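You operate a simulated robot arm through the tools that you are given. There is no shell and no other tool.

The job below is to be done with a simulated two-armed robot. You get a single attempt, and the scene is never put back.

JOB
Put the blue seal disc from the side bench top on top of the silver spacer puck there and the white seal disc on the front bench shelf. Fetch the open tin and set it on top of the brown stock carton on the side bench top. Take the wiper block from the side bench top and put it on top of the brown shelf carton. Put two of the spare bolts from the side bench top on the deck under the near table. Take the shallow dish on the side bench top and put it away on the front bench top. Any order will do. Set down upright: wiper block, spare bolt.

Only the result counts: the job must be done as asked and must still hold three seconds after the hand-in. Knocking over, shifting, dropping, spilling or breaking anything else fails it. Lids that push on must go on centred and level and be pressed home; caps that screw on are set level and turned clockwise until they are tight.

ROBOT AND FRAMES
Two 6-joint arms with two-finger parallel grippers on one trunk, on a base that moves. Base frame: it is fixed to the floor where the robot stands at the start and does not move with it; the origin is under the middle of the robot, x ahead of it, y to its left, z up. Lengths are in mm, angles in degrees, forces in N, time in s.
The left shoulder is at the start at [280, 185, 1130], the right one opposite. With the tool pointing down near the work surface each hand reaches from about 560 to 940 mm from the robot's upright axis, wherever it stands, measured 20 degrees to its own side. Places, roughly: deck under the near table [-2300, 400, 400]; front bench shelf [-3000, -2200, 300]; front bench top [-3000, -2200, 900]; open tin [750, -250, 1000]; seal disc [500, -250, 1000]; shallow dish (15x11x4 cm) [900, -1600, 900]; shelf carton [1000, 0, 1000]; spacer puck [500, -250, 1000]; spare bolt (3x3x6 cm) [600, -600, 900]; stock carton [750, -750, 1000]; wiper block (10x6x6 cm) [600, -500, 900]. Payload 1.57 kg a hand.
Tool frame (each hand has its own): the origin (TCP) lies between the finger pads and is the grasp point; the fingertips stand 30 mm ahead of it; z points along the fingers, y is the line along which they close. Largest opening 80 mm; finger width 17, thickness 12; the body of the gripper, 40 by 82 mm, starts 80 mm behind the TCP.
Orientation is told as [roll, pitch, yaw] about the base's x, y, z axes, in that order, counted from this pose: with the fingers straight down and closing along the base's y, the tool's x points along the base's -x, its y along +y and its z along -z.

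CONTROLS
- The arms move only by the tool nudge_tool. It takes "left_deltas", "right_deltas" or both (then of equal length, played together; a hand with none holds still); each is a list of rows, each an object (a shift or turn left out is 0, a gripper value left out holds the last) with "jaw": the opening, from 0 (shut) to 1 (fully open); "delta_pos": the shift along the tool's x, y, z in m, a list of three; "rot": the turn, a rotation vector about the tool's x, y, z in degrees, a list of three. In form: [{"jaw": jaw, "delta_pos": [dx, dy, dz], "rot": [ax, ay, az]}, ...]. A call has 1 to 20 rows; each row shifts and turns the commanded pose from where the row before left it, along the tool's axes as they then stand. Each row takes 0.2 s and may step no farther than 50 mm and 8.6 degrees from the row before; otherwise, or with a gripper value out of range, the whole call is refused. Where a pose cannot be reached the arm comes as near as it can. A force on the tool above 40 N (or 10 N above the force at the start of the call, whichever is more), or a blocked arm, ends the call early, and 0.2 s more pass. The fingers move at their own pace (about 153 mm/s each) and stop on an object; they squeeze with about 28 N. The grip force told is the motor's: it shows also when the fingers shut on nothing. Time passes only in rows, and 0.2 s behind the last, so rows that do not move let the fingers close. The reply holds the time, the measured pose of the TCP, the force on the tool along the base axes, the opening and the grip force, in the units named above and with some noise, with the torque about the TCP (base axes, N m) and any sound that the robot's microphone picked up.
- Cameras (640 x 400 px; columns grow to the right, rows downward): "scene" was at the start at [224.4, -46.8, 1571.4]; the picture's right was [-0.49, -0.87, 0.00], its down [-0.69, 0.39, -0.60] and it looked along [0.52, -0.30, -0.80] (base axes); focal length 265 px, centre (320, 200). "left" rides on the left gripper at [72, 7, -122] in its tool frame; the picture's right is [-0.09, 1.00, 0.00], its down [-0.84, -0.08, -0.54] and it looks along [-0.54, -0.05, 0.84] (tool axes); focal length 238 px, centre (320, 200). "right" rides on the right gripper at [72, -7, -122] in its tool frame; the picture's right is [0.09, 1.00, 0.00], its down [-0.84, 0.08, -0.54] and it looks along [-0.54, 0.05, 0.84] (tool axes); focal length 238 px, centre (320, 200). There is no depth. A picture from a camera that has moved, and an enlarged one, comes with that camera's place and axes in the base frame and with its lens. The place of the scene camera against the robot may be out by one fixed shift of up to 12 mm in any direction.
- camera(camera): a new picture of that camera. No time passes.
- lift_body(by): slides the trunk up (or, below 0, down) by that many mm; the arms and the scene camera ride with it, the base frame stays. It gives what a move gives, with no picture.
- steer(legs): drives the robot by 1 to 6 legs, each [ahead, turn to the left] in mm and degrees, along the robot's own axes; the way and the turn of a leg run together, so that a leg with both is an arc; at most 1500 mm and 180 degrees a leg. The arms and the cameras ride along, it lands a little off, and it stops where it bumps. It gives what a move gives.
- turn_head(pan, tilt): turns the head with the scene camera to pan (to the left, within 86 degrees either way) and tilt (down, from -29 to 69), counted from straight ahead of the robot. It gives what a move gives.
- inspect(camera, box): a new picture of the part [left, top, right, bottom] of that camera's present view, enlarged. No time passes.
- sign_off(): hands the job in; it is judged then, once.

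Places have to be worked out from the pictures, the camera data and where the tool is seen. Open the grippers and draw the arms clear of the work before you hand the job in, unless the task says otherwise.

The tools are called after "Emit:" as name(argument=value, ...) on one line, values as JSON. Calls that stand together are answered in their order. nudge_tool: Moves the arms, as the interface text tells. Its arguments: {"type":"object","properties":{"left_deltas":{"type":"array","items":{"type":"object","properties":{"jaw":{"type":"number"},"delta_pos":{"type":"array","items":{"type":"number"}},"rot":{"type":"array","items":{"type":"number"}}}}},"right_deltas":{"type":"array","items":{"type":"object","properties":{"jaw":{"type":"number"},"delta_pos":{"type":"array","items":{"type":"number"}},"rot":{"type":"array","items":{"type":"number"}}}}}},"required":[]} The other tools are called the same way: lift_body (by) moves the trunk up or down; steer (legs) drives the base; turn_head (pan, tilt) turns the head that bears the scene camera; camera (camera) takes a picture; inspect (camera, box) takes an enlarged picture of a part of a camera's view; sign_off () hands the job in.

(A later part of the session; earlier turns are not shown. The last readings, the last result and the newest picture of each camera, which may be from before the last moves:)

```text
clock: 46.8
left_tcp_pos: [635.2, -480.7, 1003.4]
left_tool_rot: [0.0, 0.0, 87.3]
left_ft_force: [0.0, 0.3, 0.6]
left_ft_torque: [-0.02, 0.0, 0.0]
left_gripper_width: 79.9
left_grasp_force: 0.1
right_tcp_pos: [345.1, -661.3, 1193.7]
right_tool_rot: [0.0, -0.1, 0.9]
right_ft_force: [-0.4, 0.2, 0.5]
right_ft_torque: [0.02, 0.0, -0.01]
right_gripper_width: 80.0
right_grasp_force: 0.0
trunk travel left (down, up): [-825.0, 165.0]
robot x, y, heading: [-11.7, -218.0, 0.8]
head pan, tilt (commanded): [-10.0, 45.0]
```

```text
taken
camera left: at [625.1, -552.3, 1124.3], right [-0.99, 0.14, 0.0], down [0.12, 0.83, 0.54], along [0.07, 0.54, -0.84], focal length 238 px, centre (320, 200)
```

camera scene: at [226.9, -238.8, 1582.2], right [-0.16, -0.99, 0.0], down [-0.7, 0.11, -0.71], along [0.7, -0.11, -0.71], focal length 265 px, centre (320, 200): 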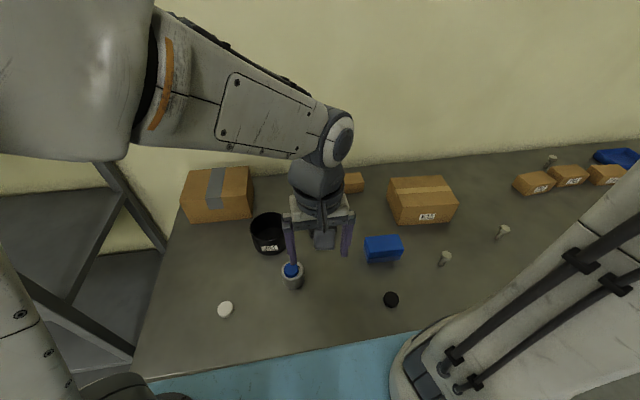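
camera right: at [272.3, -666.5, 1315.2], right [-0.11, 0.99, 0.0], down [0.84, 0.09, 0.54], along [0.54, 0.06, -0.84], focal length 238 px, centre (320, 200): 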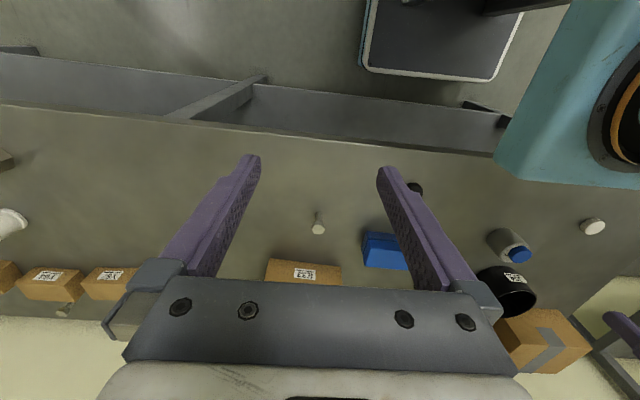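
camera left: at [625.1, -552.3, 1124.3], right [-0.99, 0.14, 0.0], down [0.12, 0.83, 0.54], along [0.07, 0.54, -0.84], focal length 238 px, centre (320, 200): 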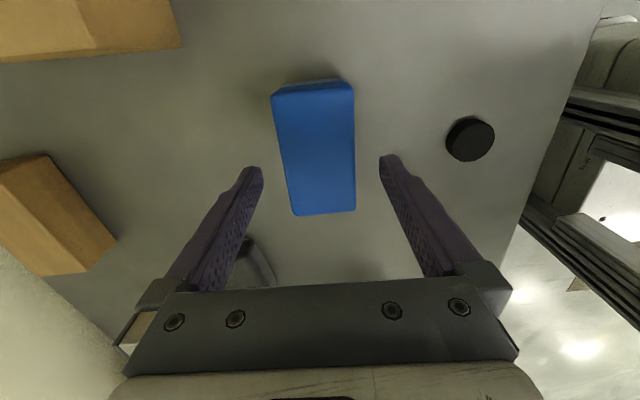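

The block lies between the fingers. Descending to TCP z≈937 and closing.

Emit:
nudge_tool(left_deltas=[{"delta_pos": [0, 0, 0.025]}, {"delta_pos": [0, 0, 0.025]}, {"delta_pos": [0, 0, 0.016]}, {}, {"jaw": 0.4}, {"jaw": 0.4}, {"jaw": 0.4}])

Emit:
camera(camera="left")

```text
clock: 48.4
left_tcp_pos: [636.2, -481.6, 936.8]
left_tool_rot: [0.0, 0.0, 87.3]
left_ft_force: [-0.4, 0.0, 0.7]
left_ft_torque: [0.02, 0.01, 0.0]
left_gripper_width: 55.4
left_grasp_force: 28.5
right_tcp_pos: [343.8, -659.8, 1194.9]
right_tool_rot: [0.0, 0.0, 0.9]
right_ft_force: [-0.9, 0.3, -1.1]
right_ft_torque: [0.02, 0.0, -0.01]
right_gripper_width: 79.8
right_grasp_force: 0.0
trunk travel left (down, up): [-825.0, 165.0]
robot x, y, heading: [-14.1, -217.3, 0.5]
head pan, tilt (commanded): [-10.0, 45.0]
```

```text
taken
camera left: at [625.6, -552.9, 1058.2], right [-0.99, 0.14, 0.0], down [0.12, 0.83, 0.54], along [0.07, 0.54, -0.84], focal length 238 px, centre (320, 200)
```

left: 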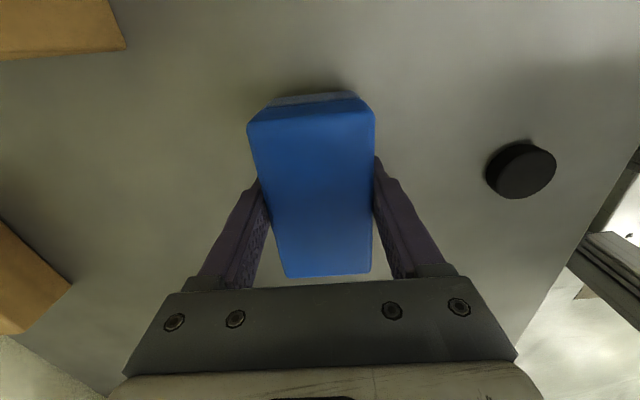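

Gripped at 55 mm. Lifting 180 mm and carrying towards the shelf carton for a look at its top.

Emit:
nudge_tool(left_deltas=[{"delta_pos": [0, 0, -0.045], "jaw": 0.4}, {"delta_pos": [0, 0, -0.045]}, {"delta_pos": [0, 0, -0.045]}, {"delta_pos": [0, 0, -0.045]}, {"delta_pos": [-0.036, -0.0188, 0]}, {"delta_pos": [-0.036, -0.0188, 0]}, {"delta_pos": [-0.036, -0.0188, 0]}, {"delta_pos": [-0.036, -0.0188, 0]}, {"delta_pos": [-0.036, -0.0188, 0]}, {"delta_pos": [-0.036, -0.0188, 0]}, {"delta_pos": [-0.036, -0.0188, 0]}, {"delta_pos": [-0.036, -0.0188, 0]}, {}])

Emit:
camera(camera="left")

Emit:
camera(camera="scene")

```text
clock: 51.1
left_tcp_pos: [799.2, -199.7, 1116.0]
left_tool_rot: [0.0, 0.0, 87.3]
left_ft_force: [-0.1, 1.0, -1.0]
left_ft_torque: [-0.03, 0.02, -0.01]
left_gripper_width: 56.2
left_grasp_force: 28.0
right_tcp_pos: [344.5, -660.7, 1195.7]
right_tool_rot: [-0.1, 0.0, 0.9]
right_ft_force: [0.4, 0.4, -0.2]
right_ft_torque: [0.0, 0.01, -0.01]
right_gripper_width: 80.1
right_grasp_force: 0.0
trunk travel left (down, up): [-825.0, 165.0]
robot x, y, heading: [-17.4, -222.7, 0.9]
head pan, tilt (commanded): [-10.0, 45.0]
```

```text
taken
camera left: at [787.9, -271.2, 1236.3], right [-0.99, 0.14, 0.0], down [0.12, 0.83, 0.54], along [0.07, 0.54, -0.84], focal length 238 px, centre (320, 200)
```

left: 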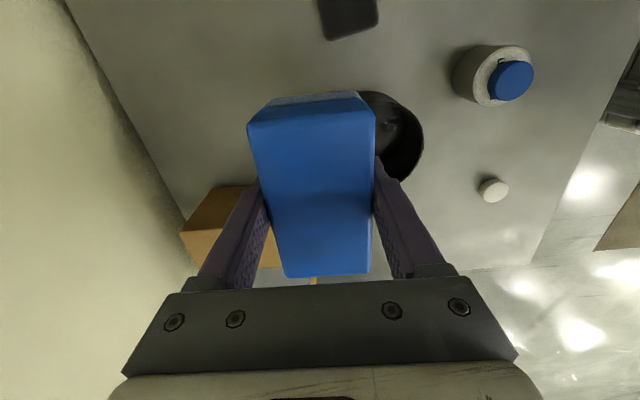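

```text
taken
camera scene: at [227.1, -238.5, 1582.2], right [-0.16, -0.99, 0.0], down [-0.7, 0.11, -0.71], along [0.7, -0.11, -0.71], focal length 265 px, centre (320, 200)
```

scene: 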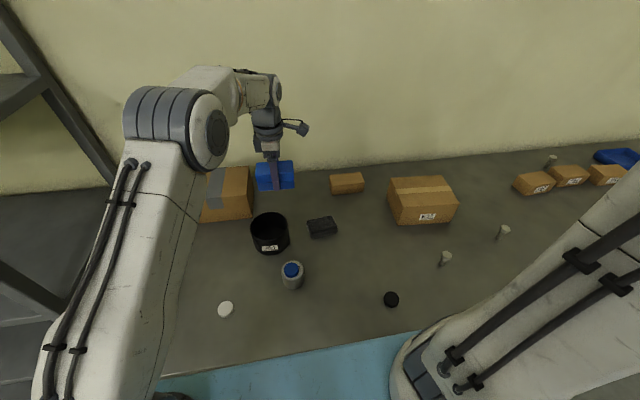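

The block is held level. I'll zoom in on the tin and the shelf carton for their geometry.

Emit:
inspect(camera="left", box=[340, 60, 540, 200])

Emit:
inspect(camera="scene", box=[180, 130, 480, 320])

```text
2.86 times, centred on (440, 130) of left
camera zoom: at [787.9, -271.2, 1236.3], right [-0.99, 0.14, 0.0], down [0.12, 0.83, 0.54], along [0.07, 0.54, -0.84], focal length 681 px, centre (-23, 400)
```

zoom: 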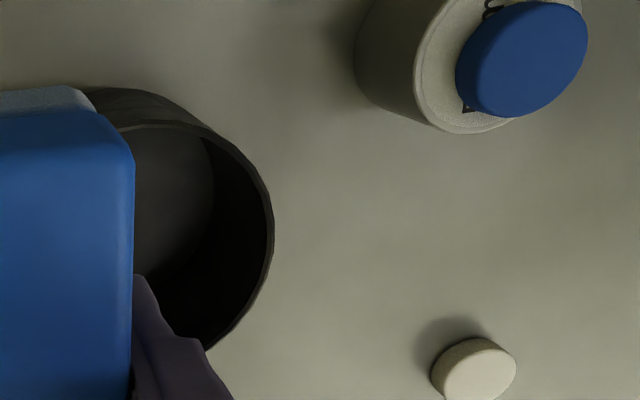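

```text
2.11 times, centred on (330, 225) of scene
camera zoom: at [227.1, -238.5, 1582.2], right [-0.16, -0.99, 0.0], down [-0.7, 0.11, -0.71], along [0.7, -0.11, -0.71], focal length 558 px, centre (299, 147)
```

zoom: 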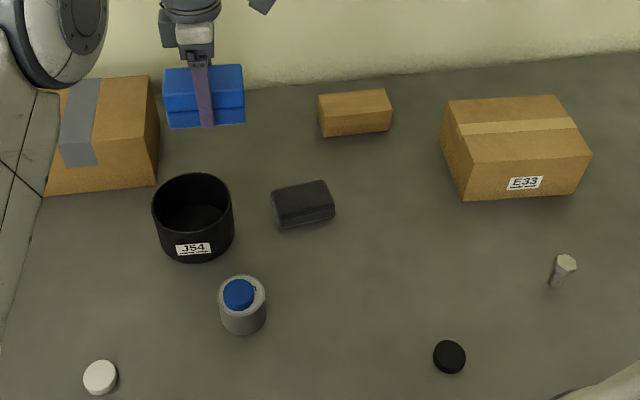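

Zooming closer on the shelf carton and stock carton corners.

Emit:
inspect(camera="scene", box=[180, 145, 300, 235])

Emit:
inspect(camera="scene", box=[370, 155, 490, 245])

```text
4.44 times, centred on (240, 190) of scene
camera zoom: at [227.1, -238.5, 1582.2], right [-0.16, -0.99, 0.0], down [-0.7, 0.11, -0.71], along [0.7, -0.11, -0.71], focal length 1179 px, centre (676, 244)
```

zoom: 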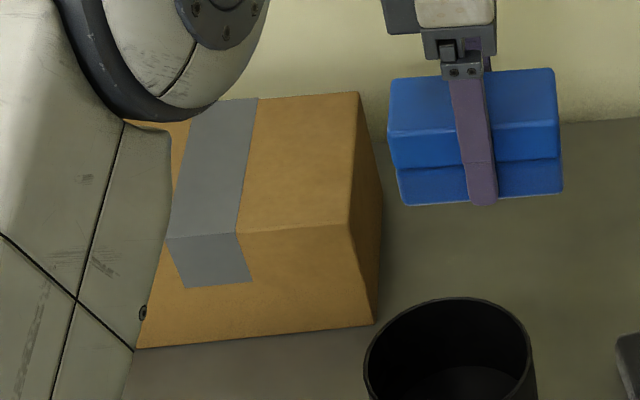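

```text
4.44 times, centred on (430, 200) of scene
camera zoom: at [227.1, -238.5, 1582.2], right [-0.16, -0.99, 0.0], down [-0.7, 0.11, -0.71], along [0.7, -0.11, -0.71], focal length 1179 px, centre (-169, 200)
```

zoom: 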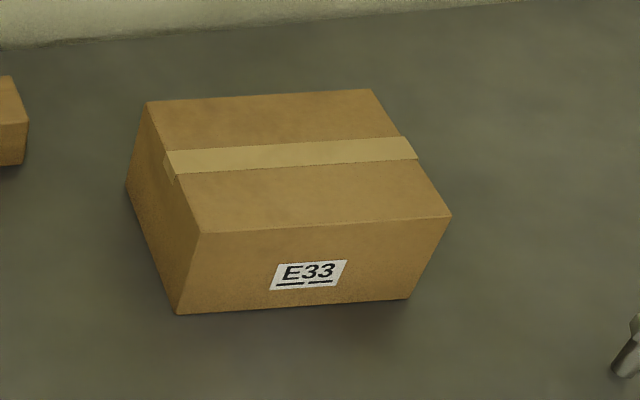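

Shelf carton top computes to x 855–1010, y ≈ -102…98, z≈1001. Moving the block to (905,-5) above it.

Emit:
nudge_tool(left_deltas=[{"delta_pos": [-0.04, -0.0193, 0]}, {"delta_pos": [-0.04, -0.0193, 0]}, {"delta_pos": [-0.04, -0.0193, 0]}, {"delta_pos": [-0.04, -0.0193, 0]}, {"delta_pos": [-0.04, -0.0193, 0]}, {}])

Emit:
camera(camera="left")

Emit:
inspect(camera="scene", box=[180, 120, 360, 240])

```text
clock: 52.5
left_tcp_pos: [877.7, -4.4, 1114.7]
left_tool_rot: [0.0, 0.0, 87.3]
left_ft_force: [0.7, -0.4, -0.4]
left_ft_torque: [-0.01, 0.01, 0.0]
left_gripper_width: 55.8
left_grasp_force: 28.2
left hand out of reach, approached as far as the arm can: row 4, 5
right_tcp_pos: [344.7, -659.1, 1194.1]
right_tool_rot: [0.0, 0.0, 0.9]
right_ft_force: [-0.6, -0.3, -0.1]
right_ft_torque: [-0.01, 0.0, 0.03]
right_gripper_width: 79.8
right_grasp_force: 0.1
trunk travel left (down, up): [-825.0, 165.0]
robot x, y, heading: [-13.6, -219.5, 0.8]
head pan, tilt (commanded): [-10.0, 45.0]
```

```text
taken
camera left: at [867.6, -76.2, 1234.4], right [-0.99, 0.14, 0.0], down [0.12, 0.83, 0.54], along [0.07, 0.54, -0.84], focal length 238 px, centre (320, 200)
```

left: 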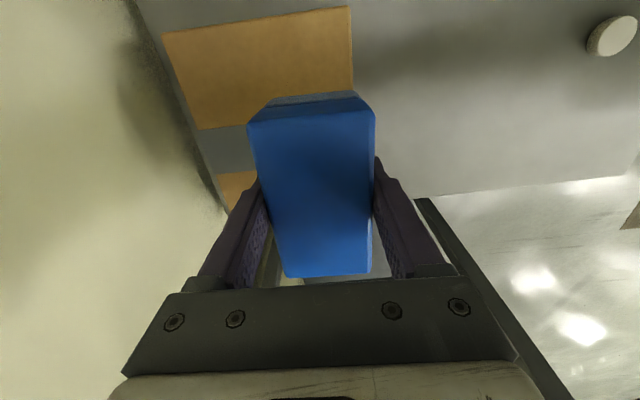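

```text
3.33 times, centred on (270, 180) of scene
camera zoom: at [227.0, -238.4, 1582.2], right [-0.16, -0.99, 0.0], down [-0.7, 0.11, -0.71], along [0.7, -0.11, -0.71], focal length 884 px, centre (487, 267)
```

zoom: 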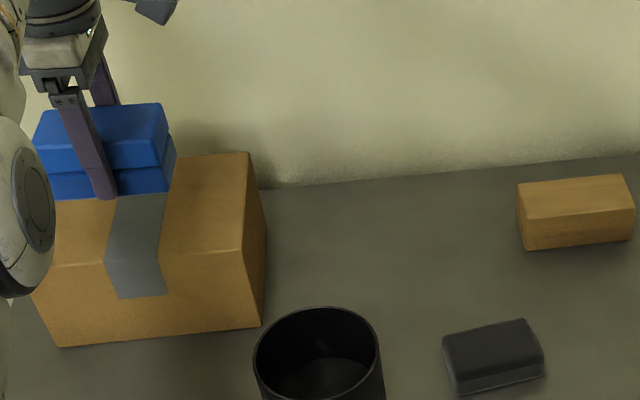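

The arm stopped short at x≈878 (reach limit). Raising the trunk brings the shoulder level with the wrist and extends reach, so I'll lift by 120 mm and then lower the hand accordingly.

Emit:
lift_body(by=120)

Emit:
nudge_tool(left_deltas=[{"delta_pos": [0, 0, 0.04], "jaw": 0.4}, {"delta_pos": [0, 0, 0.04]}, {"delta_pos": [0, 0, 0.04]}, {}])

```text
clock: 54.0
left_tcp_pos: [878.7, -5.0, 1233.5]
left_tool_rot: [0.2, -0.1, 87.3]
left_ft_force: [0.1, 0.5, -1.2]
left_ft_torque: [-0.03, -0.04, -0.03]
left_gripper_width: 55.6
left_grasp_force: 27.6
right_tcp_pos: [344.8, -659.9, 1313.1]
right_tool_rot: [0.0, 0.0, 0.9]
right_ft_force: [-0.7, -0.3, -0.6]
right_ft_torque: [-0.02, -0.01, 0.03]
right_gripper_width: 80.2
right_grasp_force: 0.0
trunk travel left (down, up): [-945.0, 45.0]
robot x, y, heading: [-12.3, -217.0, 0.5]
head pan, tilt (commanded): [-10.0, 45.0]
```

```text
clock: 55.0
left_tcp_pos: [879.1, -3.9, 1117.7]
left_tool_rot: [0.0, 0.0, 87.3]
left_ft_force: [-0.4, 1.2, -1.6]
left_ft_torque: [0.03, 0.01, 0.02]
left_gripper_width: 55.6
left_grasp_force: 28.0
right_tcp_pos: [344.2, -660.0, 1314.5]
right_tool_rot: [0.0, 0.0, 0.9]
right_ft_force: [0.2, 0.1, -0.5]
right_ft_torque: [0.03, -0.01, 0.0]
right_gripper_width: 80.0
right_grasp_force: 0.1
trunk travel left (down, up): [-945.0, 45.0]
robot x, y, heading: [-13.4, -218.1, 1.1]
head pan, tilt (commanded): [-10.0, 45.0]
```

No reach complaint now. Moving the block 27 mm deeper over the carton.

Emit:
nudge_tool(left_deltas=[{"delta_pos": [-0.0013, -0.015, 0]}, {"delta_pos": [0, -0.014, 0]}, {}])

Emit:
inspect(camera="scene", box=[180, 160, 360, 280])

Emit:
camera(camera="left")

```text
clock: 55.9
left_tcp_pos: [887.9, -6.0, 1115.1]
left_tool_rot: [-0.1, 0.0, 87.2]
left_ft_force: [0.4, -0.3, -1.1]
left_ft_torque: [-0.01, 0.0, 0.0]
left_gripper_width: 55.7
left_grasp_force: 27.8
left hand out of reach, approached as far as the arm can: row 1, 2
right_tcp_pos: [344.2, -660.3, 1314.8]
right_tool_rot: [0.0, 0.0, 1.0]
right_ft_force: [0.1, 0.5, -0.4]
right_ft_torque: [0.0, 0.0, 0.0]
right_gripper_width: 79.8
right_grasp_force: 0.0
trunk travel left (down, up): [-945.0, 45.0]
robot x, y, heading: [-11.9, -219.3, 1.0]
head pan, tilt (commanded): [-10.0, 45.0]
```

```text
3.33 times, centred on (270, 220) of scene
camera zoom: at [226.9, -238.7, 1702.2], right [-0.16, -0.99, 0.0], down [-0.7, 0.11, -0.71], along [0.7, -0.11, -0.71], focal length 884 px, centre (487, 133)
```

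zoom: 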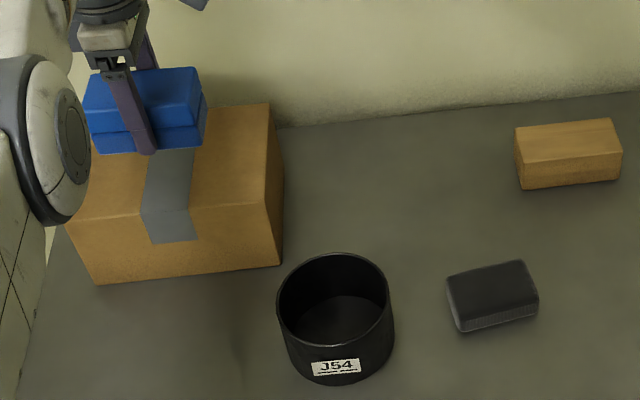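

```text
taken
camera left: at [876.9, -77.6, 1236.4], right [-0.99, 0.14, 0.0], down [0.12, 0.83, 0.54], along [0.07, 0.54, -0.84], focal length 238 px, centre (320, 200)
```

left: 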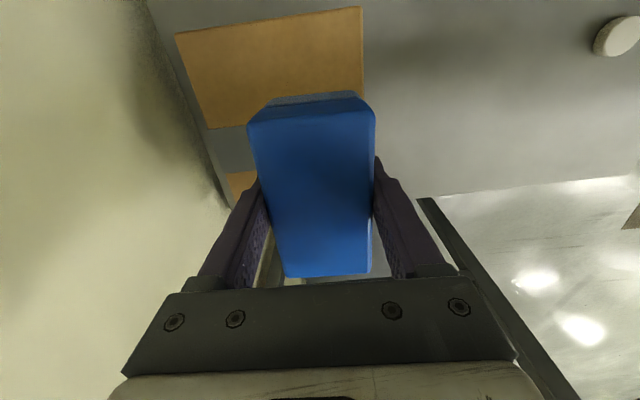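

By the hand camera the carton top spans x≈840–991, so at x≈888 the block (860–916) sits well inside. Lowering it: 60 mm, then small steps to contact.

Emit:
nudge_tool(left_deltas=[{"delta_pos": [0, 0, 0.03]}, {"delta_pos": [0, 0, 0.025]}, {"delta_pos": [0, 0, 0.005]}, {}])

Emit:
inspect(camera="scene", box=[180, 160, 360, 280])

```text
clock: 56.9
left_tcp_pos: [884.3, -7.7, 1055.4]
left_tool_rot: [0.0, 0.0, 87.3]
left_ft_force: [0.0, -0.7, -0.5]
left_ft_torque: [-0.01, -0.01, 0.06]
left_gripper_width: 55.9
left_grasp_force: 28.4
right_tcp_pos: [344.8, -660.5, 1314.2]
right_tool_rot: [0.0, 0.0, 0.9]
right_ft_force: [-0.4, -0.5, 0.4]
right_ft_torque: [0.03, -0.01, -0.04]
right_gripper_width: 80.0
right_grasp_force: 0.0
trunk travel left (down, up): [-945.0, 45.0]
robot x, y, heading: [-12.3, -217.4, 0.9]
head pan, tilt (commanded): [-10.0, 45.0]
```

```text
3.33 times, centred on (270, 220) of scene
camera zoom: at [226.9, -238.7, 1702.2], right [-0.16, -0.99, 0.0], down [-0.7, 0.11, -0.71], along [0.7, -0.11, -0.71], focal length 884 px, centre (487, 133)
```

zoom: 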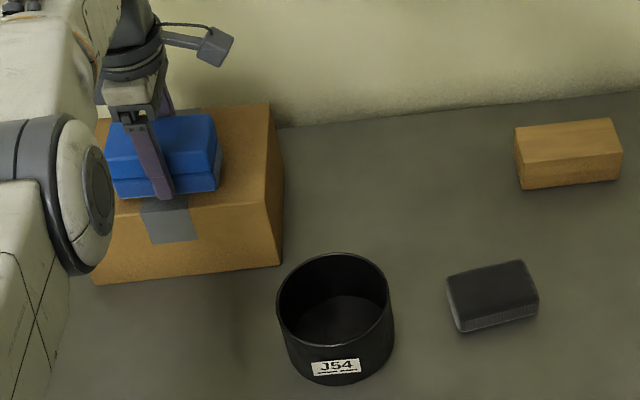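

The block is ~14 mm above the carton top and about 15 mm inside the front edge. I'll try to push 12 mm deeper at this lower height before setting down.

Emit:
nudge_tool(left_deltas=[{"delta_pos": [0, -0.012, 0]}, {}])

```text
clock: 57.5
left_tcp_pos: [884.4, -7.6, 1055.3]
left_tool_rot: [0.0, 0.1, 87.3]
left_ft_force: [0.0, -0.4, -1.4]
left_ft_torque: [-0.02, -0.01, 0.02]
left_gripper_width: 55.9
left_grasp_force: 28.6
left hand out of reach, approached as far as the arm can: row 1
right_tcp_pos: [344.6, -660.8, 1314.3]
right_tool_rot: [0.1, 0.0, 0.9]
right_ft_force: [0.0, -0.6, 0.0]
right_ft_torque: [0.02, 0.0, 0.01]
right_gripper_width: 79.8
right_grasp_force: 0.0
trunk travel left (down, up): [-945.0, 45.0]
robot x, y, heading: [-9.9, -219.5, 0.9]
head pan, tilt (commanded): [-10.0, 45.0]
```

It is at the reach limit; 15 mm margin is fine. Lowering by small steps until contact.

Emit:
nudge_tool(left_deltas=[{"delta_pos": [0, 0.001, 0.004]}, {"delta_pos": [0, 0.0, 0.003]}, {"delta_pos": [0, 0.0, 0.002]}, {}])

```text
clock: 58.5
left_tcp_pos: [883.8, -7.0, 1049.0]
left_tool_rot: [-0.2, 0.0, 87.3]
left_ft_force: [-0.7, -1.9, 10.4]
left_ft_torque: [-0.07, 0.37, 0.02]
left_gripper_width: 55.7
left_grasp_force: 28.0
right_tcp_pos: [344.4, -660.0, 1314.0]
right_tool_rot: [0.0, -0.1, 1.0]
right_ft_force: [-0.3, -0.7, -0.2]
right_ft_torque: [0.0, 0.0, -0.01]
right_gripper_width: 80.2
right_grasp_force: 0.0
trunk travel left (down, up): [-945.0, 45.0]
robot x, y, heading: [-6.5, -218.2, 0.7]
head pan, tilt (commanded): [-10.0, 45.0]
```

Contact force of 10 N at TCP z≈1049. Checking with pictures before releasing.

Emit:
inspect(camera="scene", box=[190, 170, 290, 250])

Emit:
camera(camera="left")

```text
5.00 times, centred on (240, 210) of scene
camera zoom: at [226.2, -239.0, 1702.5], right [-0.16, -0.99, 0.0], down [-0.7, 0.11, -0.71], along [0.7, -0.11, -0.71], focal length 1326 px, centre (720, 150)
```

zoom: 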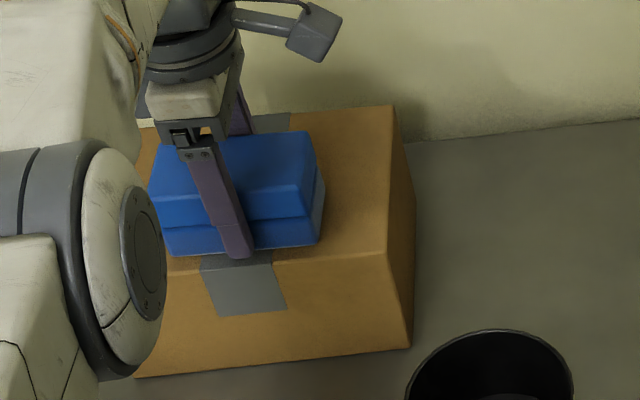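

```text
taken
camera left: at [872.2, -79.0, 1168.0], right [-0.99, 0.14, 0.0], down [0.11, 0.83, 0.54], along [0.08, 0.54, -0.84], focal length 238 px, centre (320, 200)
```

left: 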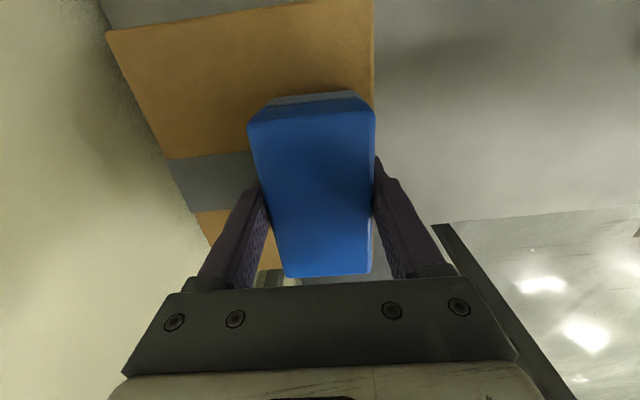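

The block is resting on the carton with all of its base inside the top face. Releasing and rising.

Emit:
nudge_tool(left_deltas=[{"jaw": 0.75}, {"jaw": 0.85}, {"jaw": 0.9}, {"delta_pos": [0, 0, -0.04]}, {"delta_pos": [0, 0, -0.045]}, {"delta_pos": [0, 0, -0.045]}, {}])

Emit:
inspect(camera="scene", box=[190, 170, 290, 250])

Emit:
camera(camera="left")

```text
clock: 60.0
left_tcp_pos: [882.1, -2.5, 1177.4]
left_tool_rot: [-0.1, 0.0, 87.3]
left_ft_force: [-0.5, -0.8, 1.0]
left_ft_torque: [0.01, -0.03, 0.01]
left_gripper_width: 72.1
left_grasp_force: 0.2
right_tcp_pos: [344.2, -660.4, 1314.3]
right_tool_rot: [0.0, -0.1, 0.9]
right_ft_force: [-0.3, 0.4, 0.6]
right_ft_torque: [-0.01, 0.0, 0.01]
right_gripper_width: 79.8
right_grasp_force: 0.0
trunk travel left (down, up): [-945.0, 45.0]
robot x, y, heading: [-11.5, -218.8, 0.7]
head pan, tilt (commanded): [-10.0, 45.0]
```

```text
5.00 times, centred on (240, 210) of scene
camera zoom: at [226.7, -238.7, 1702.2], right [-0.16, -0.99, 0.0], down [-0.7, 0.11, -0.71], along [0.7, -0.11, -0.71], focal length 1326 px, centre (720, 150)
```

zoom: 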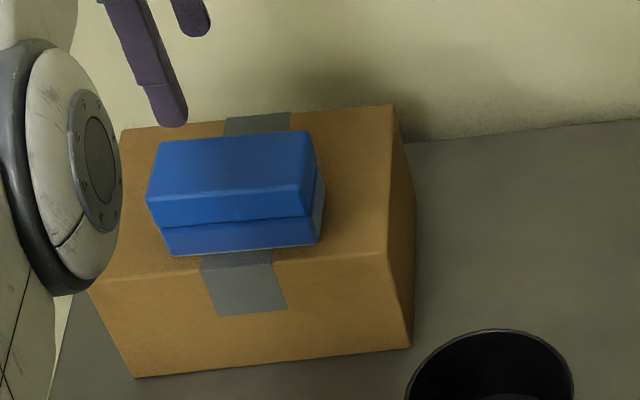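

```text
taken
camera left: at [872.4, -73.2, 1297.9], right [-0.99, 0.14, 0.0], down [0.12, 0.83, 0.54], along [0.07, 0.54, -0.84], focal length 238 px, centre (320, 200)
```

left: 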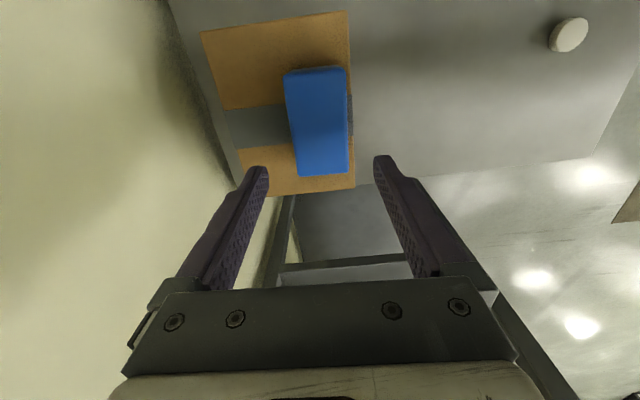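

The wiper block stands on the shelf carton. Retreating the left hand towards (520,30) and turning it back to yaw ~0 so the right arm can work on the tin.

Emit:
nudge_tool(left_deltas=[{"delta_pos": [0, 0.04, -0.02]}, {"delta_pos": [0, 0.045, -0.02]}, {"delta_pos": [0, 0.045, -0.02]}, {"delta_pos": [-0.002, 0.045, 0]}, {"delta_pos": [-0.002, 0.045, 0]}, {"delta_pos": [-0.002, 0.045, 0]}, {"delta_pos": [-0.002, 0.045, 0]}, {"delta_pos": [-0.002, 0.045, 0]}, {"rot": [0, 0, 8.6]}, {"rot": [0, 0, 8.6]}, {"rot": [0, 0, 8.6]}, {"rot": [0, 0, 8.6]}, {"rot": [0, 0, 8.6]}, {"rot": [0, 0, 8.6]}, {"rot": [0, 0, 8.6]}, {"rot": [0, 0, 8.6]}, {"rot": [0, 0, 8.6]}, {"rot": [0, 0, 8.6]}])

Emit:
camera(camera="left")

```text
clock: 63.9
left_tcp_pos: [873.7, 5.7, 1240.7]
left_tool_rot: [0.0, 0.1, 1.2]
left_ft_force: [-0.5, -0.4, 0.6]
left_ft_torque: [0.0, -0.02, 0.02]
left_gripper_width: 71.8
left_grasp_force: 0.1
left hand out of reach, approached as far as the arm can: row 1, 2, 3, 4, 5, 6, 7, 8
right_tcp_pos: [344.9, -659.5, 1314.5]
right_tool_rot: [0.1, 0.0, 0.9]
right_ft_force: [0.5, -0.2, 0.4]
right_ft_torque: [0.03, 0.02, 0.01]
right_gripper_width: 80.0
right_grasp_force: 0.0
trunk travel left (down, up): [-945.0, 45.0]
robot x, y, heading: [-12.5, -220.1, 0.9]
head pan, tilt (commanded): [-10.0, 45.0]
```

```text
taken
camera left: at [802.4, 10.1, 1361.4], right [0.07, 1.0, 0.0], down [0.84, -0.06, 0.54], along [0.54, -0.04, -0.84], focal length 238 px, centre (320, 200)
```

left: 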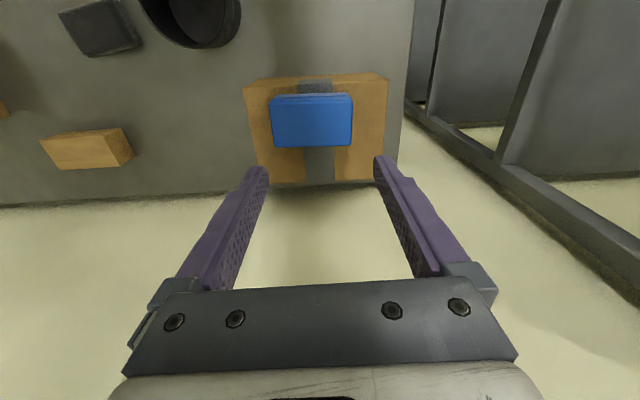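

The hand rose and turned, but stayed over the carton; retracting now along tool +x (towards the robot) in yaw 0.

Emit:
nudge_tool(left_deltas=[{"delta_pos": [0.03, 0, 0]}, {"delta_pos": [0.04, 0, 0]}, {"delta_pos": [0.04, 0, 0]}, {}])

```text
clock: 64.8
left_tcp_pos: [873.2, 5.1, 1242.8]
left_tool_rot: [0.0, 0.0, 1.4]
left_ft_force: [0.5, 0.1, 0.5]
left_ft_torque: [0.01, -0.01, -0.01]
left_gripper_width: 72.0
left_grasp_force: 0.1
left hand out of reach, approached as far as the arm can: row 1, 2, 3
right_tcp_pos: [345.4, -660.9, 1314.9]
right_tool_rot: [-0.1, 0.1, 0.9]
right_ft_force: [0.3, 1.0, -0.4]
right_ft_torque: [-0.03, 0.0, 0.0]
right_gripper_width: 80.0
right_grasp_force: 0.1
trunk travel left (down, up): [-945.0, 45.0]
robot x, y, heading: [-13.1, -216.7, 1.0]
head pan, tilt (commanded): [-10.0, 45.0]
```

The arm is stretched straight (singular), so pulling straight back fails. I'll try a sideways and downward move to bend the elbow.

Emit:
nudge_tool(left_deltas=[{"delta_pos": [0.01, -0.03, 0.02]}, {"delta_pos": [0.02, -0.03, 0.02]}, {"delta_pos": [0.02, -0.03, 0.0]}, {}])

```text
clock: 65.8
left_tcp_pos: [875.1, -88.4, 1214.4]
left_tool_rot: [0.0, 0.1, 1.3]
left_ft_force: [0.4, -0.5, -0.3]
left_ft_torque: [0.01, 0.0, 0.02]
left_gripper_width: 72.0
left_grasp_force: 0.1
left hand out of reach, approached as far as the arm can: row 1, 2, 3
right_tcp_pos: [345.0, -660.8, 1313.6]
right_tool_rot: [0.0, 0.0, 0.9]
right_ft_force: [-0.5, 0.8, 0.1]
right_ft_torque: [0.0, -0.03, 0.02]
right_gripper_width: 79.9
right_grasp_force: 0.0
trunk travel left (down, up): [-945.0, 45.0]
robot x, y, heading: [-11.8, -213.7, 0.7]
head pan, tilt (commanded): [-10.0, 45.0]
```

Still at the stretch limit. I'll tilt the fingers outward (about tool y), which requires the wrist to come back and should unlock the elbow.

Emit:
nudge_tool(left_deltas=[{"rot": [0, -8.0, 0]}, {"rot": [0, -8.0, 0]}, {"rot": [0, -8.0, 0]}, {}])

```text
clock: 66.8
left_tcp_pos: [964.0, -99.6, 1241.1]
left_tool_rot: [0.0, -24.1, 1.3]
left_ft_force: [0.0, 0.0, -0.2]
left_ft_torque: [0.0, -0.01, 0.01]
left_gripper_width: 72.1
left_grasp_force: 0.0
left hand out of reach, approached as far as the arm can: row 1, 2, 3
right_tcp_pos: [344.6, -659.4, 1315.0]
right_tool_rot: [0.1, -0.1, 0.8]
right_ft_force: [-0.4, -0.1, 0.3]
right_ft_torque: [-0.06, -0.04, -0.01]
right_gripper_width: 79.9
right_grasp_force: 0.0
trunk travel left (down, up): [-945.0, 45.0]
robot x, y, heading: [-13.6, -216.6, 1.1]
head pan, tilt (commanded): [-10.0, 45.0]
```

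The wrist stays on its maximum-reach sphere. I'll undo the tilt, move sideways to free space at y≈-220, then go down, since a downward move should bend the elbow.

Emit:
nudge_tool(left_deltas=[{"rot": [0, 8.0, 0]}, {"rot": [0, 8.0, 0]}, {"rot": [0, 8.0, 0]}, {"delta_pos": [0, -0.04, 0]}, {"delta_pos": [0, -0.04, 0]}, {"delta_pos": [0, -0.04, 0]}, {"delta_pos": [0, 0, 0.03]}, {"delta_pos": [0, 0, 0.03]}, {"delta_pos": [0, 0, 0.03]}, {}])

```text
clock: 69.0
left_tcp_pos: [859.0, -204.8, 1141.3]
left_tool_rot: [0.0, 0.1, 1.3]
left_ft_force: [0.3, 0.0, 0.7]
left_ft_torque: [-0.01, -0.04, 0.04]
left_gripper_width: 72.2
left_grasp_force: 0.1
left hand out of reach, approached as far as the arm can: row 1, 2, 3, 4, 5, 6, 8
right_tcp_pos: [344.2, -660.8, 1315.0]
right_tool_rot: [0.0, 0.0, 0.9]
right_ft_force: [0.0, -0.1, 1.1]
right_ft_torque: [0.0, -0.01, 0.03]
right_gripper_width: 79.9
right_grasp_force: 0.0
trunk travel left (down, up): [-945.0, 45.0]
robot x, y, heading: [-11.4, -217.2, 0.6]
head pan, tilt (commanded): [-10.0, 45.0]
```

Rows 7 and 9 were reachable, so the elbow seems to bend now. Pulling back towards the robot.

Emit:
nudge_tool(left_deltas=[{"delta_pos": [0.01, 0, 0.005]}, {"delta_pos": [0.02, 0, 0.005]}, {"delta_pos": [0.03, 0, 0]}, {"delta_pos": [0.04, 0, 0]}, {}])

```text
clock: 70.2
left_tcp_pos: [852.9, -226.5, 1129.6]
left_tool_rot: [0.0, 0.1, 1.5]
left_ft_force: [0.2, 0.2, 0.0]
left_ft_torque: [0.0, -0.02, 0.0]
left_gripper_width: 72.3
left_grasp_force: 0.1
left hand out of reach, approached as far as the arm can: row 1, 2, 3, 4
right_tcp_pos: [344.0, -659.8, 1314.4]
right_tool_rot: [0.0, 0.0, 0.9]
right_ft_force: [0.3, 0.1, -0.3]
right_ft_torque: [0.03, 0.01, 0.01]
right_gripper_width: 80.0
right_grasp_force: 0.1
trunk travel left (down, up): [-945.0, 45.0]
robot x, y, heading: [-12.8, -220.2, 0.8]
head pan, tilt (commanded): [-10.0, 45.0]
```

Still following the outer-reach sphere. Let me look at the arm's actual configuration.

Emit:
turn_head(pan=20, tilt=30)

Emit:
camera(camera="scene")

Emit:
camera(camera="left")

```text
clock: 71.2
left_tcp_pos: [852.5, -228.1, 1129.4]
left_tool_rot: [0.0, 0.0, 1.3]
left_ft_force: [-0.5, -0.2, -0.2]
left_ft_torque: [0.01, 0.01, 0.02]
left_gripper_width: 72.1
left_grasp_force: 0.0
right_tcp_pos: [344.2, -660.5, 1314.7]
right_tool_rot: [0.0, 0.0, 0.9]
right_ft_force: [0.1, -0.4, -0.7]
right_ft_torque: [-0.06, 0.0, 0.01]
right_gripper_width: 80.0
right_grasp_force: 0.0
trunk travel left (down, up): [-945.0, 45.0]
robot x, y, heading: [-15.0, -221.0, 1.0]
head pan, tilt (commanded): [20.0, 30.0]
```

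```text
taken
camera scene: at [231.2, -193.8, 1724.8], right [0.36, -0.93, 0.0], down [-0.47, -0.18, -0.87], along [0.81, 0.31, -0.5], focal length 265 px, centre (320, 200)
```

scene: 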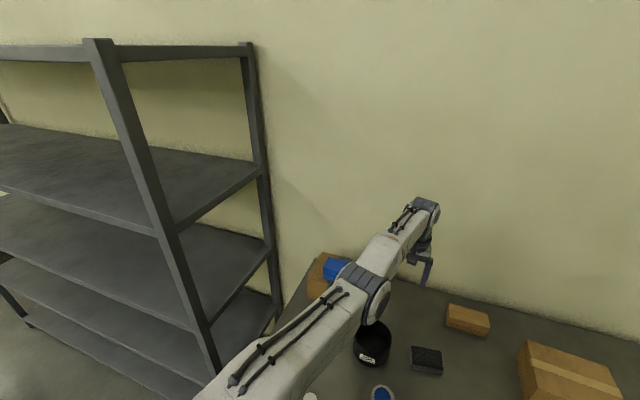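

```text
taken
camera left: at [780.2, -222.9, 1249.9], right [0.07, 1.0, 0.0], down [0.84, -0.06, 0.54], along [0.54, -0.04, -0.84], focal length 238 px, centre (320, 200)
```

left: 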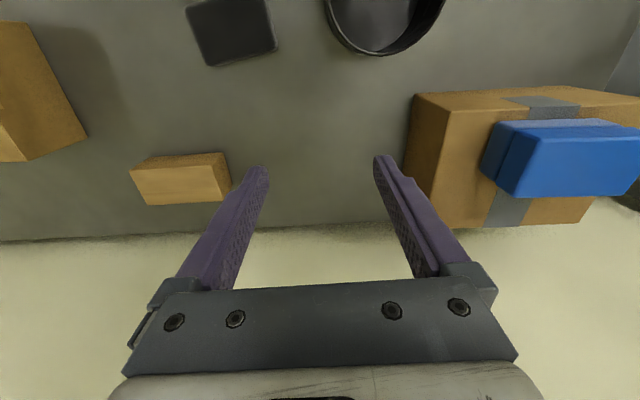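

The upper arm and forearm are exactly in line. I'll go down along with a modest inward motion over the free bench area (around (845,-226)), which should flex the elbow the right way.

Emit:
nudge_tool(left_deltas=[{"delta_pos": [0.004, 0, 0.025]}, {"delta_pos": [0.006, 0, 0.025]}, {"delta_pos": [0.008, 0, 0.025]}, {"delta_pos": [0.012, 0, 0.025]}, {}])

```text
clock: 72.4
left_tcp_pos: [842.0, -235.9, 1027.5]
left_tool_rot: [0.0, 0.1, 1.4]
left_ft_force: [0.2, -0.2, -0.9]
left_ft_torque: [-0.02, -0.01, -0.01]
left_gripper_width: 72.2
left_grasp_force: 0.1
left hand out of reach, approached as far as the arm can: row 1, 2, 3, 4
right_tcp_pos: [345.0, -661.2, 1313.7]
right_tool_rot: [0.0, 0.0, 0.9]
right_ft_force: [-0.7, 0.0, 0.8]
right_ft_torque: [0.01, -0.03, 0.01]
right_gripper_width: 79.9
right_grasp_force: 0.1
trunk travel left (down, up): [-945.0, 45.0]
robot x, y, heading: [-14.3, -217.2, 0.7]
head pan, tilt (commanded): [20.0, 30.0]
```

Still straight. I'll test the opposite: moving up with inward motion, well clear of everything.

Emit:
nudge_tool(left_deltas=[{"delta_pos": [0.002, 0, -0.03]}, {"delta_pos": [0.004, 0, -0.03]}, {"delta_pos": [0.008, 0, -0.03]}, {"delta_pos": [0.012, 0, -0.03]}, {"delta_pos": [0.02, 0, -0.03]}, {"delta_pos": [0.03, 0, -0.03]}, {}])

```text
clock: 74.0
left_tcp_pos: [832.6, -260.8, 1209.2]
left_tool_rot: [-0.1, 0.0, 1.3]
left_ft_force: [0.4, -0.3, 0.4]
left_ft_torque: [0.0, -0.01, 0.04]
left_gripper_width: 71.8
left_grasp_force: 0.0
left hand out of reach, approached as far as the arm can: row 1, 2, 3, 4, 5, 6
right_tcp_pos: [344.4, -660.9, 1312.9]
right_tool_rot: [0.0, 0.0, 0.9]
right_ft_force: [0.2, 0.6, 0.3]
right_ft_torque: [0.02, -0.02, -0.01]
right_gripper_width: 80.0
right_grasp_force: 0.1
trunk travel left (down, up): [-945.0, 45.0]
robot x, y, heading: [-15.3, -219.0, 0.9]
head pan, tilt (commanded): [20.0, 30.0]
```

Analysis: with equal arm links, a level vertical move leaves the elbow untouched, but tilting the tool flexes it. Tilting fingers outward hit the limit, so I'll tilt them towards the robot while drawing the TCP inward faster than the wrist swing.

Emit:
nudge_tool(left_deltas=[{"delta_pos": [0.024, 0, 0], "rot": [0, 8, 0]}, {"delta_pos": [0.026, 0, 0], "rot": [0, 8, 0]}, {"delta_pos": [0.03, 0, 0], "rot": [0, 8, 0]}, {"delta_pos": [0.03, 0, 0]}, {"delta_pos": [0.03, 0, 0]}, {}])

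```text
clock: 75.4
left_tcp_pos: [690.3, -258.1, 1243.1]
left_tool_rot: [0.0, 24.0, 1.3]
left_ft_force: [-0.5, 0.7, 0.2]
left_ft_torque: [0.01, -0.02, -0.03]
left_gripper_width: 72.1
left_grasp_force: 0.2
left hand out of reach, approached as far as the arm can: row 1, 2
right_tcp_pos: [343.2, -660.9, 1314.4]
right_tool_rot: [0.0, 0.1, 0.9]
right_ft_force: [-0.7, 0.4, -0.3]
right_ft_torque: [-0.02, 0.0, 0.0]
right_gripper_width: 80.3
right_grasp_force: 0.0
trunk travel left (down, up): [-945.0, 45.0]
robot x, y, heading: [-14.6, -213.4, 0.8]
head pan, tilt (commanded): [20.0, 30.0]
```

Unlocked — the elbow bends again. Levelling the tool and retreating to about (520,-40,1243). From now on I'll avoid full stretch.

Emit:
nudge_tool(left_deltas=[{"rot": [0, -8, 0]}, {"rot": [0, -8, 0]}, {"rot": [0, -8, 0]}, {"delta_pos": [0.028, 0.036, 0]}, {"delta_pos": [0.028, 0.036, 0]}, {"delta_pos": [0.028, 0.036, 0]}, {"delta_pos": [0.028, 0.036, 0]}, {"delta_pos": [0.028, 0.036, 0]}, {"delta_pos": [0.028, 0.036, 0]}, {}])

Emit:
camera(camera="left")

```text
clock: 77.6
left_tcp_pos: [518.4, -47.9, 1244.5]
left_tool_rot: [0.0, 0.1, 1.3]
left_ft_force: [0.1, -0.1, 1.0]
left_ft_torque: [-0.02, -0.03, 0.04]
left_gripper_width: 72.1
left_grasp_force: 0.0
right_tcp_pos: [343.4, -659.6, 1313.6]
right_tool_rot: [-0.1, 0.0, 0.9]
right_ft_force: [-0.1, 0.5, 0.1]
right_ft_torque: [0.01, -0.03, -0.02]
right_gripper_width: 80.2
right_grasp_force: 0.0
trunk travel left (down, up): [-945.0, 45.0]
robot x, y, heading: [-13.4, -218.3, 0.9]
head pan, tilt (commanded): [20.0, 30.0]
```

```text
taken
camera left: at [445.7, -43.5, 1365.9], right [0.07, 1.0, 0.0], down [0.84, -0.06, 0.54], along [0.54, -0.04, -0.84], focal length 238 px, centre (320, 200)
```

left: 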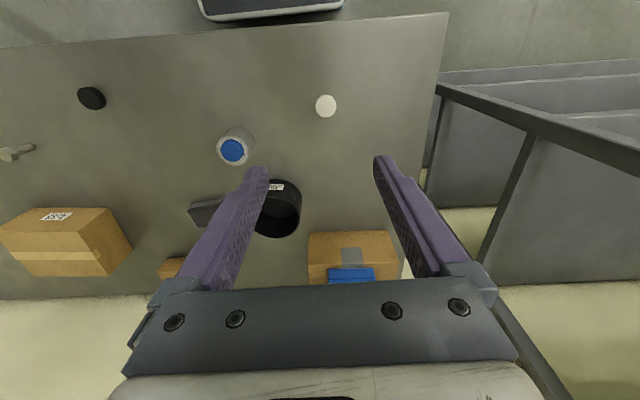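

Lowering the trunk back by 120 mm, then I'll use the left hand to take the white disc (≈538,-39) before the tin.

Emit:
lift_body(by=-120)

Emit:
nudge_tool(left_deltas=[{"delta_pos": [-0.02, 0.009, 0.04], "jaw": 1}, {"delta_pos": [0, 0, 0.03]}, {}])

Emit:
camera(camera="left")

Emit:
inspect(camera="left", box=[220, 80, 440, 220])

```text
clock: 79.1
left_tcp_pos: [519.2, -47.5, 1125.4]
left_tool_rot: [0.0, 0.0, 1.2]
left_ft_force: [0.2, 0.1, -0.1]
left_ft_torque: [0.01, -0.01, 0.02]
left_gripper_width: 72.2
left_grasp_force: 0.2
right_tcp_pos: [344.0, -660.2, 1195.3]
right_tool_rot: [0.0, 0.0, 1.0]
right_ft_force: [0.6, 0.2, -0.1]
right_ft_torque: [-0.01, 0.02, 0.0]
right_gripper_width: 79.8
right_grasp_force: 0.0
trunk travel left (down, up): [-825.0, 165.0]
robot x, y, heading: [-14.8, -217.2, 0.8]
head pan, tilt (commanded): [20.0, 30.0]
```

```text
clock: 79.9
left_tcp_pos: [539.0, -38.6, 1054.3]
left_tool_rot: [0.0, 0.0, 1.3]
left_ft_force: [-0.6, 0.8, -0.2]
left_ft_torque: [-0.02, 0.01, 0.01]
left_gripper_width: 80.1
left_grasp_force: 0.0
right_tcp_pos: [345.0, -659.7, 1194.2]
right_tool_rot: [0.0, 0.1, 0.9]
right_ft_force: [-0.3, -0.4, 1.2]
right_ft_torque: [-0.02, 0.02, -0.01]
right_gripper_width: 79.9
right_grasp_force: 0.1
trunk travel left (down, up): [-825.0, 165.0]
robot x, y, heading: [-12.7, -217.3, 0.9]
head pan, tilt (commanded): [20.0, 30.0]
```

```text
taken
camera left: at [467.0, -35.3, 1174.1], right [0.07, 1.0, 0.0], down [0.84, -0.06, 0.54], along [0.54, -0.04, -0.84], focal length 238 px, centre (320, 200)
```

left: 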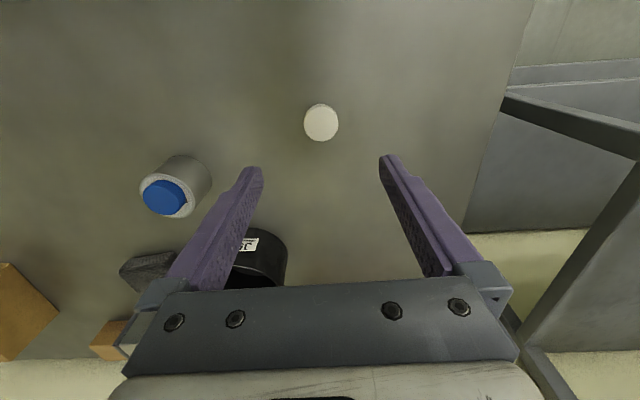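

```text
2.86 times, centred on (330, 150) of left
camera zoom: at [467.0, -35.3, 1174.1], right [0.07, 1.0, 0.0], down [0.84, -0.06, 0.54], along [0.54, -0.04, -0.84], focal length 681 px, centre (291, 343)
```

zoom: 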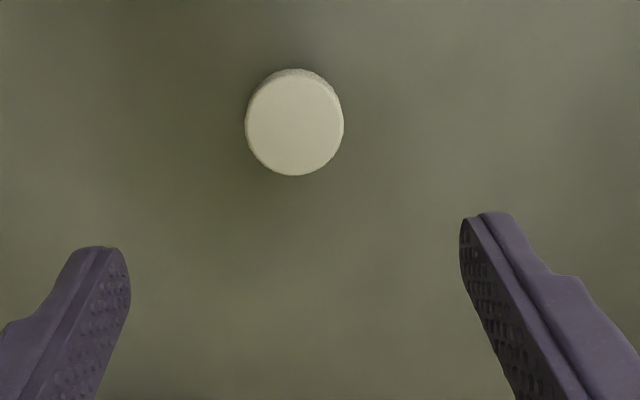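

White disc centred at (538,-39). Descending to grasp height.

Emit:
nudge_tool(left_deltas=[{"delta_pos": [0.001, 0, 0.04]}, {"delta_pos": [0, 0, 0.04]}, {"delta_pos": [0, 0, 0.022]}, {"delta_pos": [0, 0, 0.012]}, {"delta_pos": [0, 0, 0.006]}, {"delta_pos": [0, 0, 0.003]}, {}])

Emit:
inspect(camera="left", box=[220, 100, 440, 240])

```text
clock: 81.5
left_tcp_pos: [538.0, -40.4, 931.2]
left_tool_rot: [0.0, 0.0, 1.2]
left_ft_force: [-0.2, 0.7, -0.4]
left_ft_torque: [0.02, -0.02, -0.04]
left_gripper_width: 80.0
left_grasp_force: 0.1
right_tcp_pos: [343.7, -660.7, 1195.0]
right_tool_rot: [-0.1, 0.0, 0.9]
right_ft_force: [0.3, -0.3, -0.1]
right_ft_torque: [-0.01, 0.03, -0.03]
right_gripper_width: 80.1
right_grasp_force: 0.1
trunk travel left (down, up): [-825.0, 165.0]
robot x, y, heading: [-11.5, -220.0, 0.7]
head pan, tilt (commanded): [20.0, 30.0]
```

```text
2.86 times, centred on (330, 170) of left
camera zoom: at [465.4, -36.1, 1051.9], right [0.07, 1.0, 0.0], down [0.84, -0.06, 0.54], along [0.54, -0.04, -0.84], focal length 681 px, centre (291, 286)
```

zoom: 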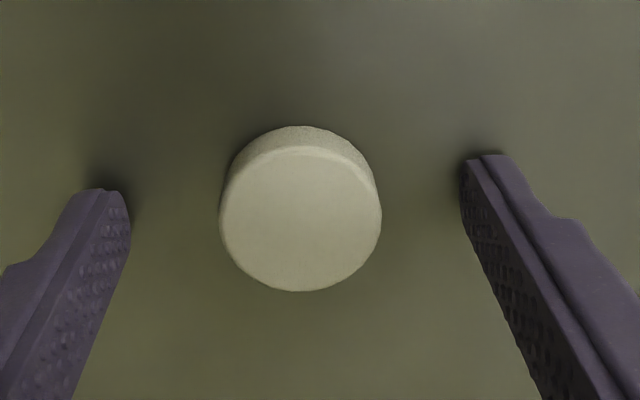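

Well aligned. Closing on the white disc and lifting it clear.

Emit:
nudge_tool(left_deltas=[{"delta_pos": [0, 0.002, 0], "jaw": 0.2}, {"jaw": 0.2}, {"jaw": 0.2}, {"jaw": 0.2}, {"delta_pos": [0, 0, -0.04]}, {"delta_pos": [0, 0, -0.045]}, {"delta_pos": [0, 0, -0.045]}, {"delta_pos": [0, 0.0, -0.045]}, {"delta_pos": [0, 0.0, -0.045]}, {"delta_pos": [0, 0.04, -0.02]}, {"delta_pos": [0, 0.04, 0]}, {}])

Emit:
camera(camera="left")

```text
clock: 84.1
left_tcp_pos: [538.0, 40.5, 1170.8]
left_tool_rot: [0.1, 0.0, 1.3]
left_ft_force: [-0.2, 0.4, -0.8]
left_ft_torque: [0.0, 0.01, -0.01]
left_gripper_width: 35.6
left_grasp_force: 28.3
right_tcp_pos: [345.3, -659.6, 1192.7]
right_tool_rot: [0.0, 0.1, 0.9]
right_ft_force: [0.3, -0.5, 0.3]
right_ft_torque: [-0.02, -0.02, 0.01]
right_gripper_width: 80.1
right_grasp_force: 0.0
trunk travel left (down, up): [-825.0, 165.0]
robot x, y, heading: [-14.5, -218.8, 0.8]
head pan, tilt (commanded): [20.0, 30.0]
```

```text
taken
camera left: at [464.1, 45.3, 1291.5], right [0.07, 1.0, 0.0], down [0.84, -0.06, 0.54], along [0.54, -0.04, -0.84], focal length 238 px, centre (320, 200)
```

left: 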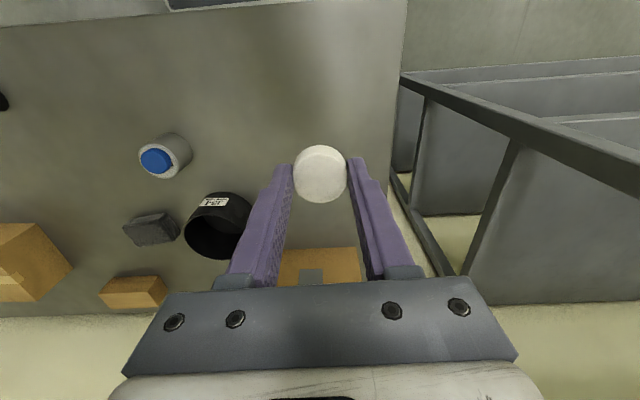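

White disc held. Now bringing the right hand over the tin (about 737,-167) for a close look.

Emit:
nudge_tool(right_deltas=[{"delta_pos": [-0.0254, 0.0357, 0.0046], "jaw": 1}, {"delta_pos": [-0.0254, 0.0357, 0.0046]}, {"delta_pos": [-0.0254, 0.0357, 0.0046]}, {"delta_pos": [-0.0254, 0.0357, 0.0046]}, {"delta_pos": [-0.0254, 0.0357, 0.0046]}, {"delta_pos": [-0.0254, 0.0357, 0.0046]}, {"delta_pos": [-0.0254, 0.0357, 0.0046]}, {"delta_pos": [-0.0254, 0.0357, 0.0046]}, {"delta_pos": [-0.0254, 0.0357, 0.0046]}, {"delta_pos": [-0.0254, 0.0357, 0.0046]}, {"delta_pos": [-0.0254, 0.0357, 0.0046]}, {"delta_pos": [-0.0254, 0.0357, 0.0046]}, {"delta_pos": [-0.0254, 0.0357, 0.0046]}, {}])

Emit:
camera(camera="right")

```text
clock: 87.1
left_tcp_pos: [535.2, 40.1, 1169.9]
left_tool_rot: [-0.1, 0.0, 1.4]
left_ft_force: [0.2, -0.9, -1.3]
left_ft_torque: [-0.02, 0.03, 0.01]
left_gripper_width: 35.7
left_grasp_force: 27.8
right_tcp_pos: [666.9, -190.0, 1133.1]
right_tool_rot: [0.0, 0.0, 0.8]
right_ft_force: [1.3, 0.1, 1.0]
right_ft_torque: [0.03, 0.02, 0.01]
right_gripper_width: 79.9
right_grasp_force: 0.1
trunk travel left (down, up): [-825.0, 165.0]
robot x, y, heading: [-14.0, -217.3, 0.7]
head pan, tilt (commanded): [20.0, 30.0]
```

```text
taken
camera right: at [595.8, -196.3, 1255.3], right [-0.11, 0.99, 0.0], down [0.84, 0.09, 0.54], along [0.54, 0.06, -0.84], focal length 238 px, centre (320, 200)
```

right: 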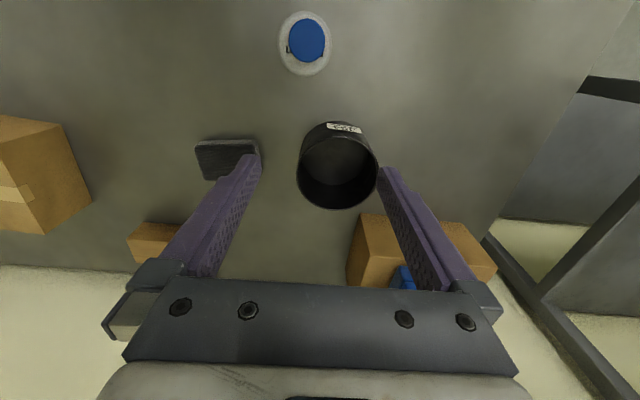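

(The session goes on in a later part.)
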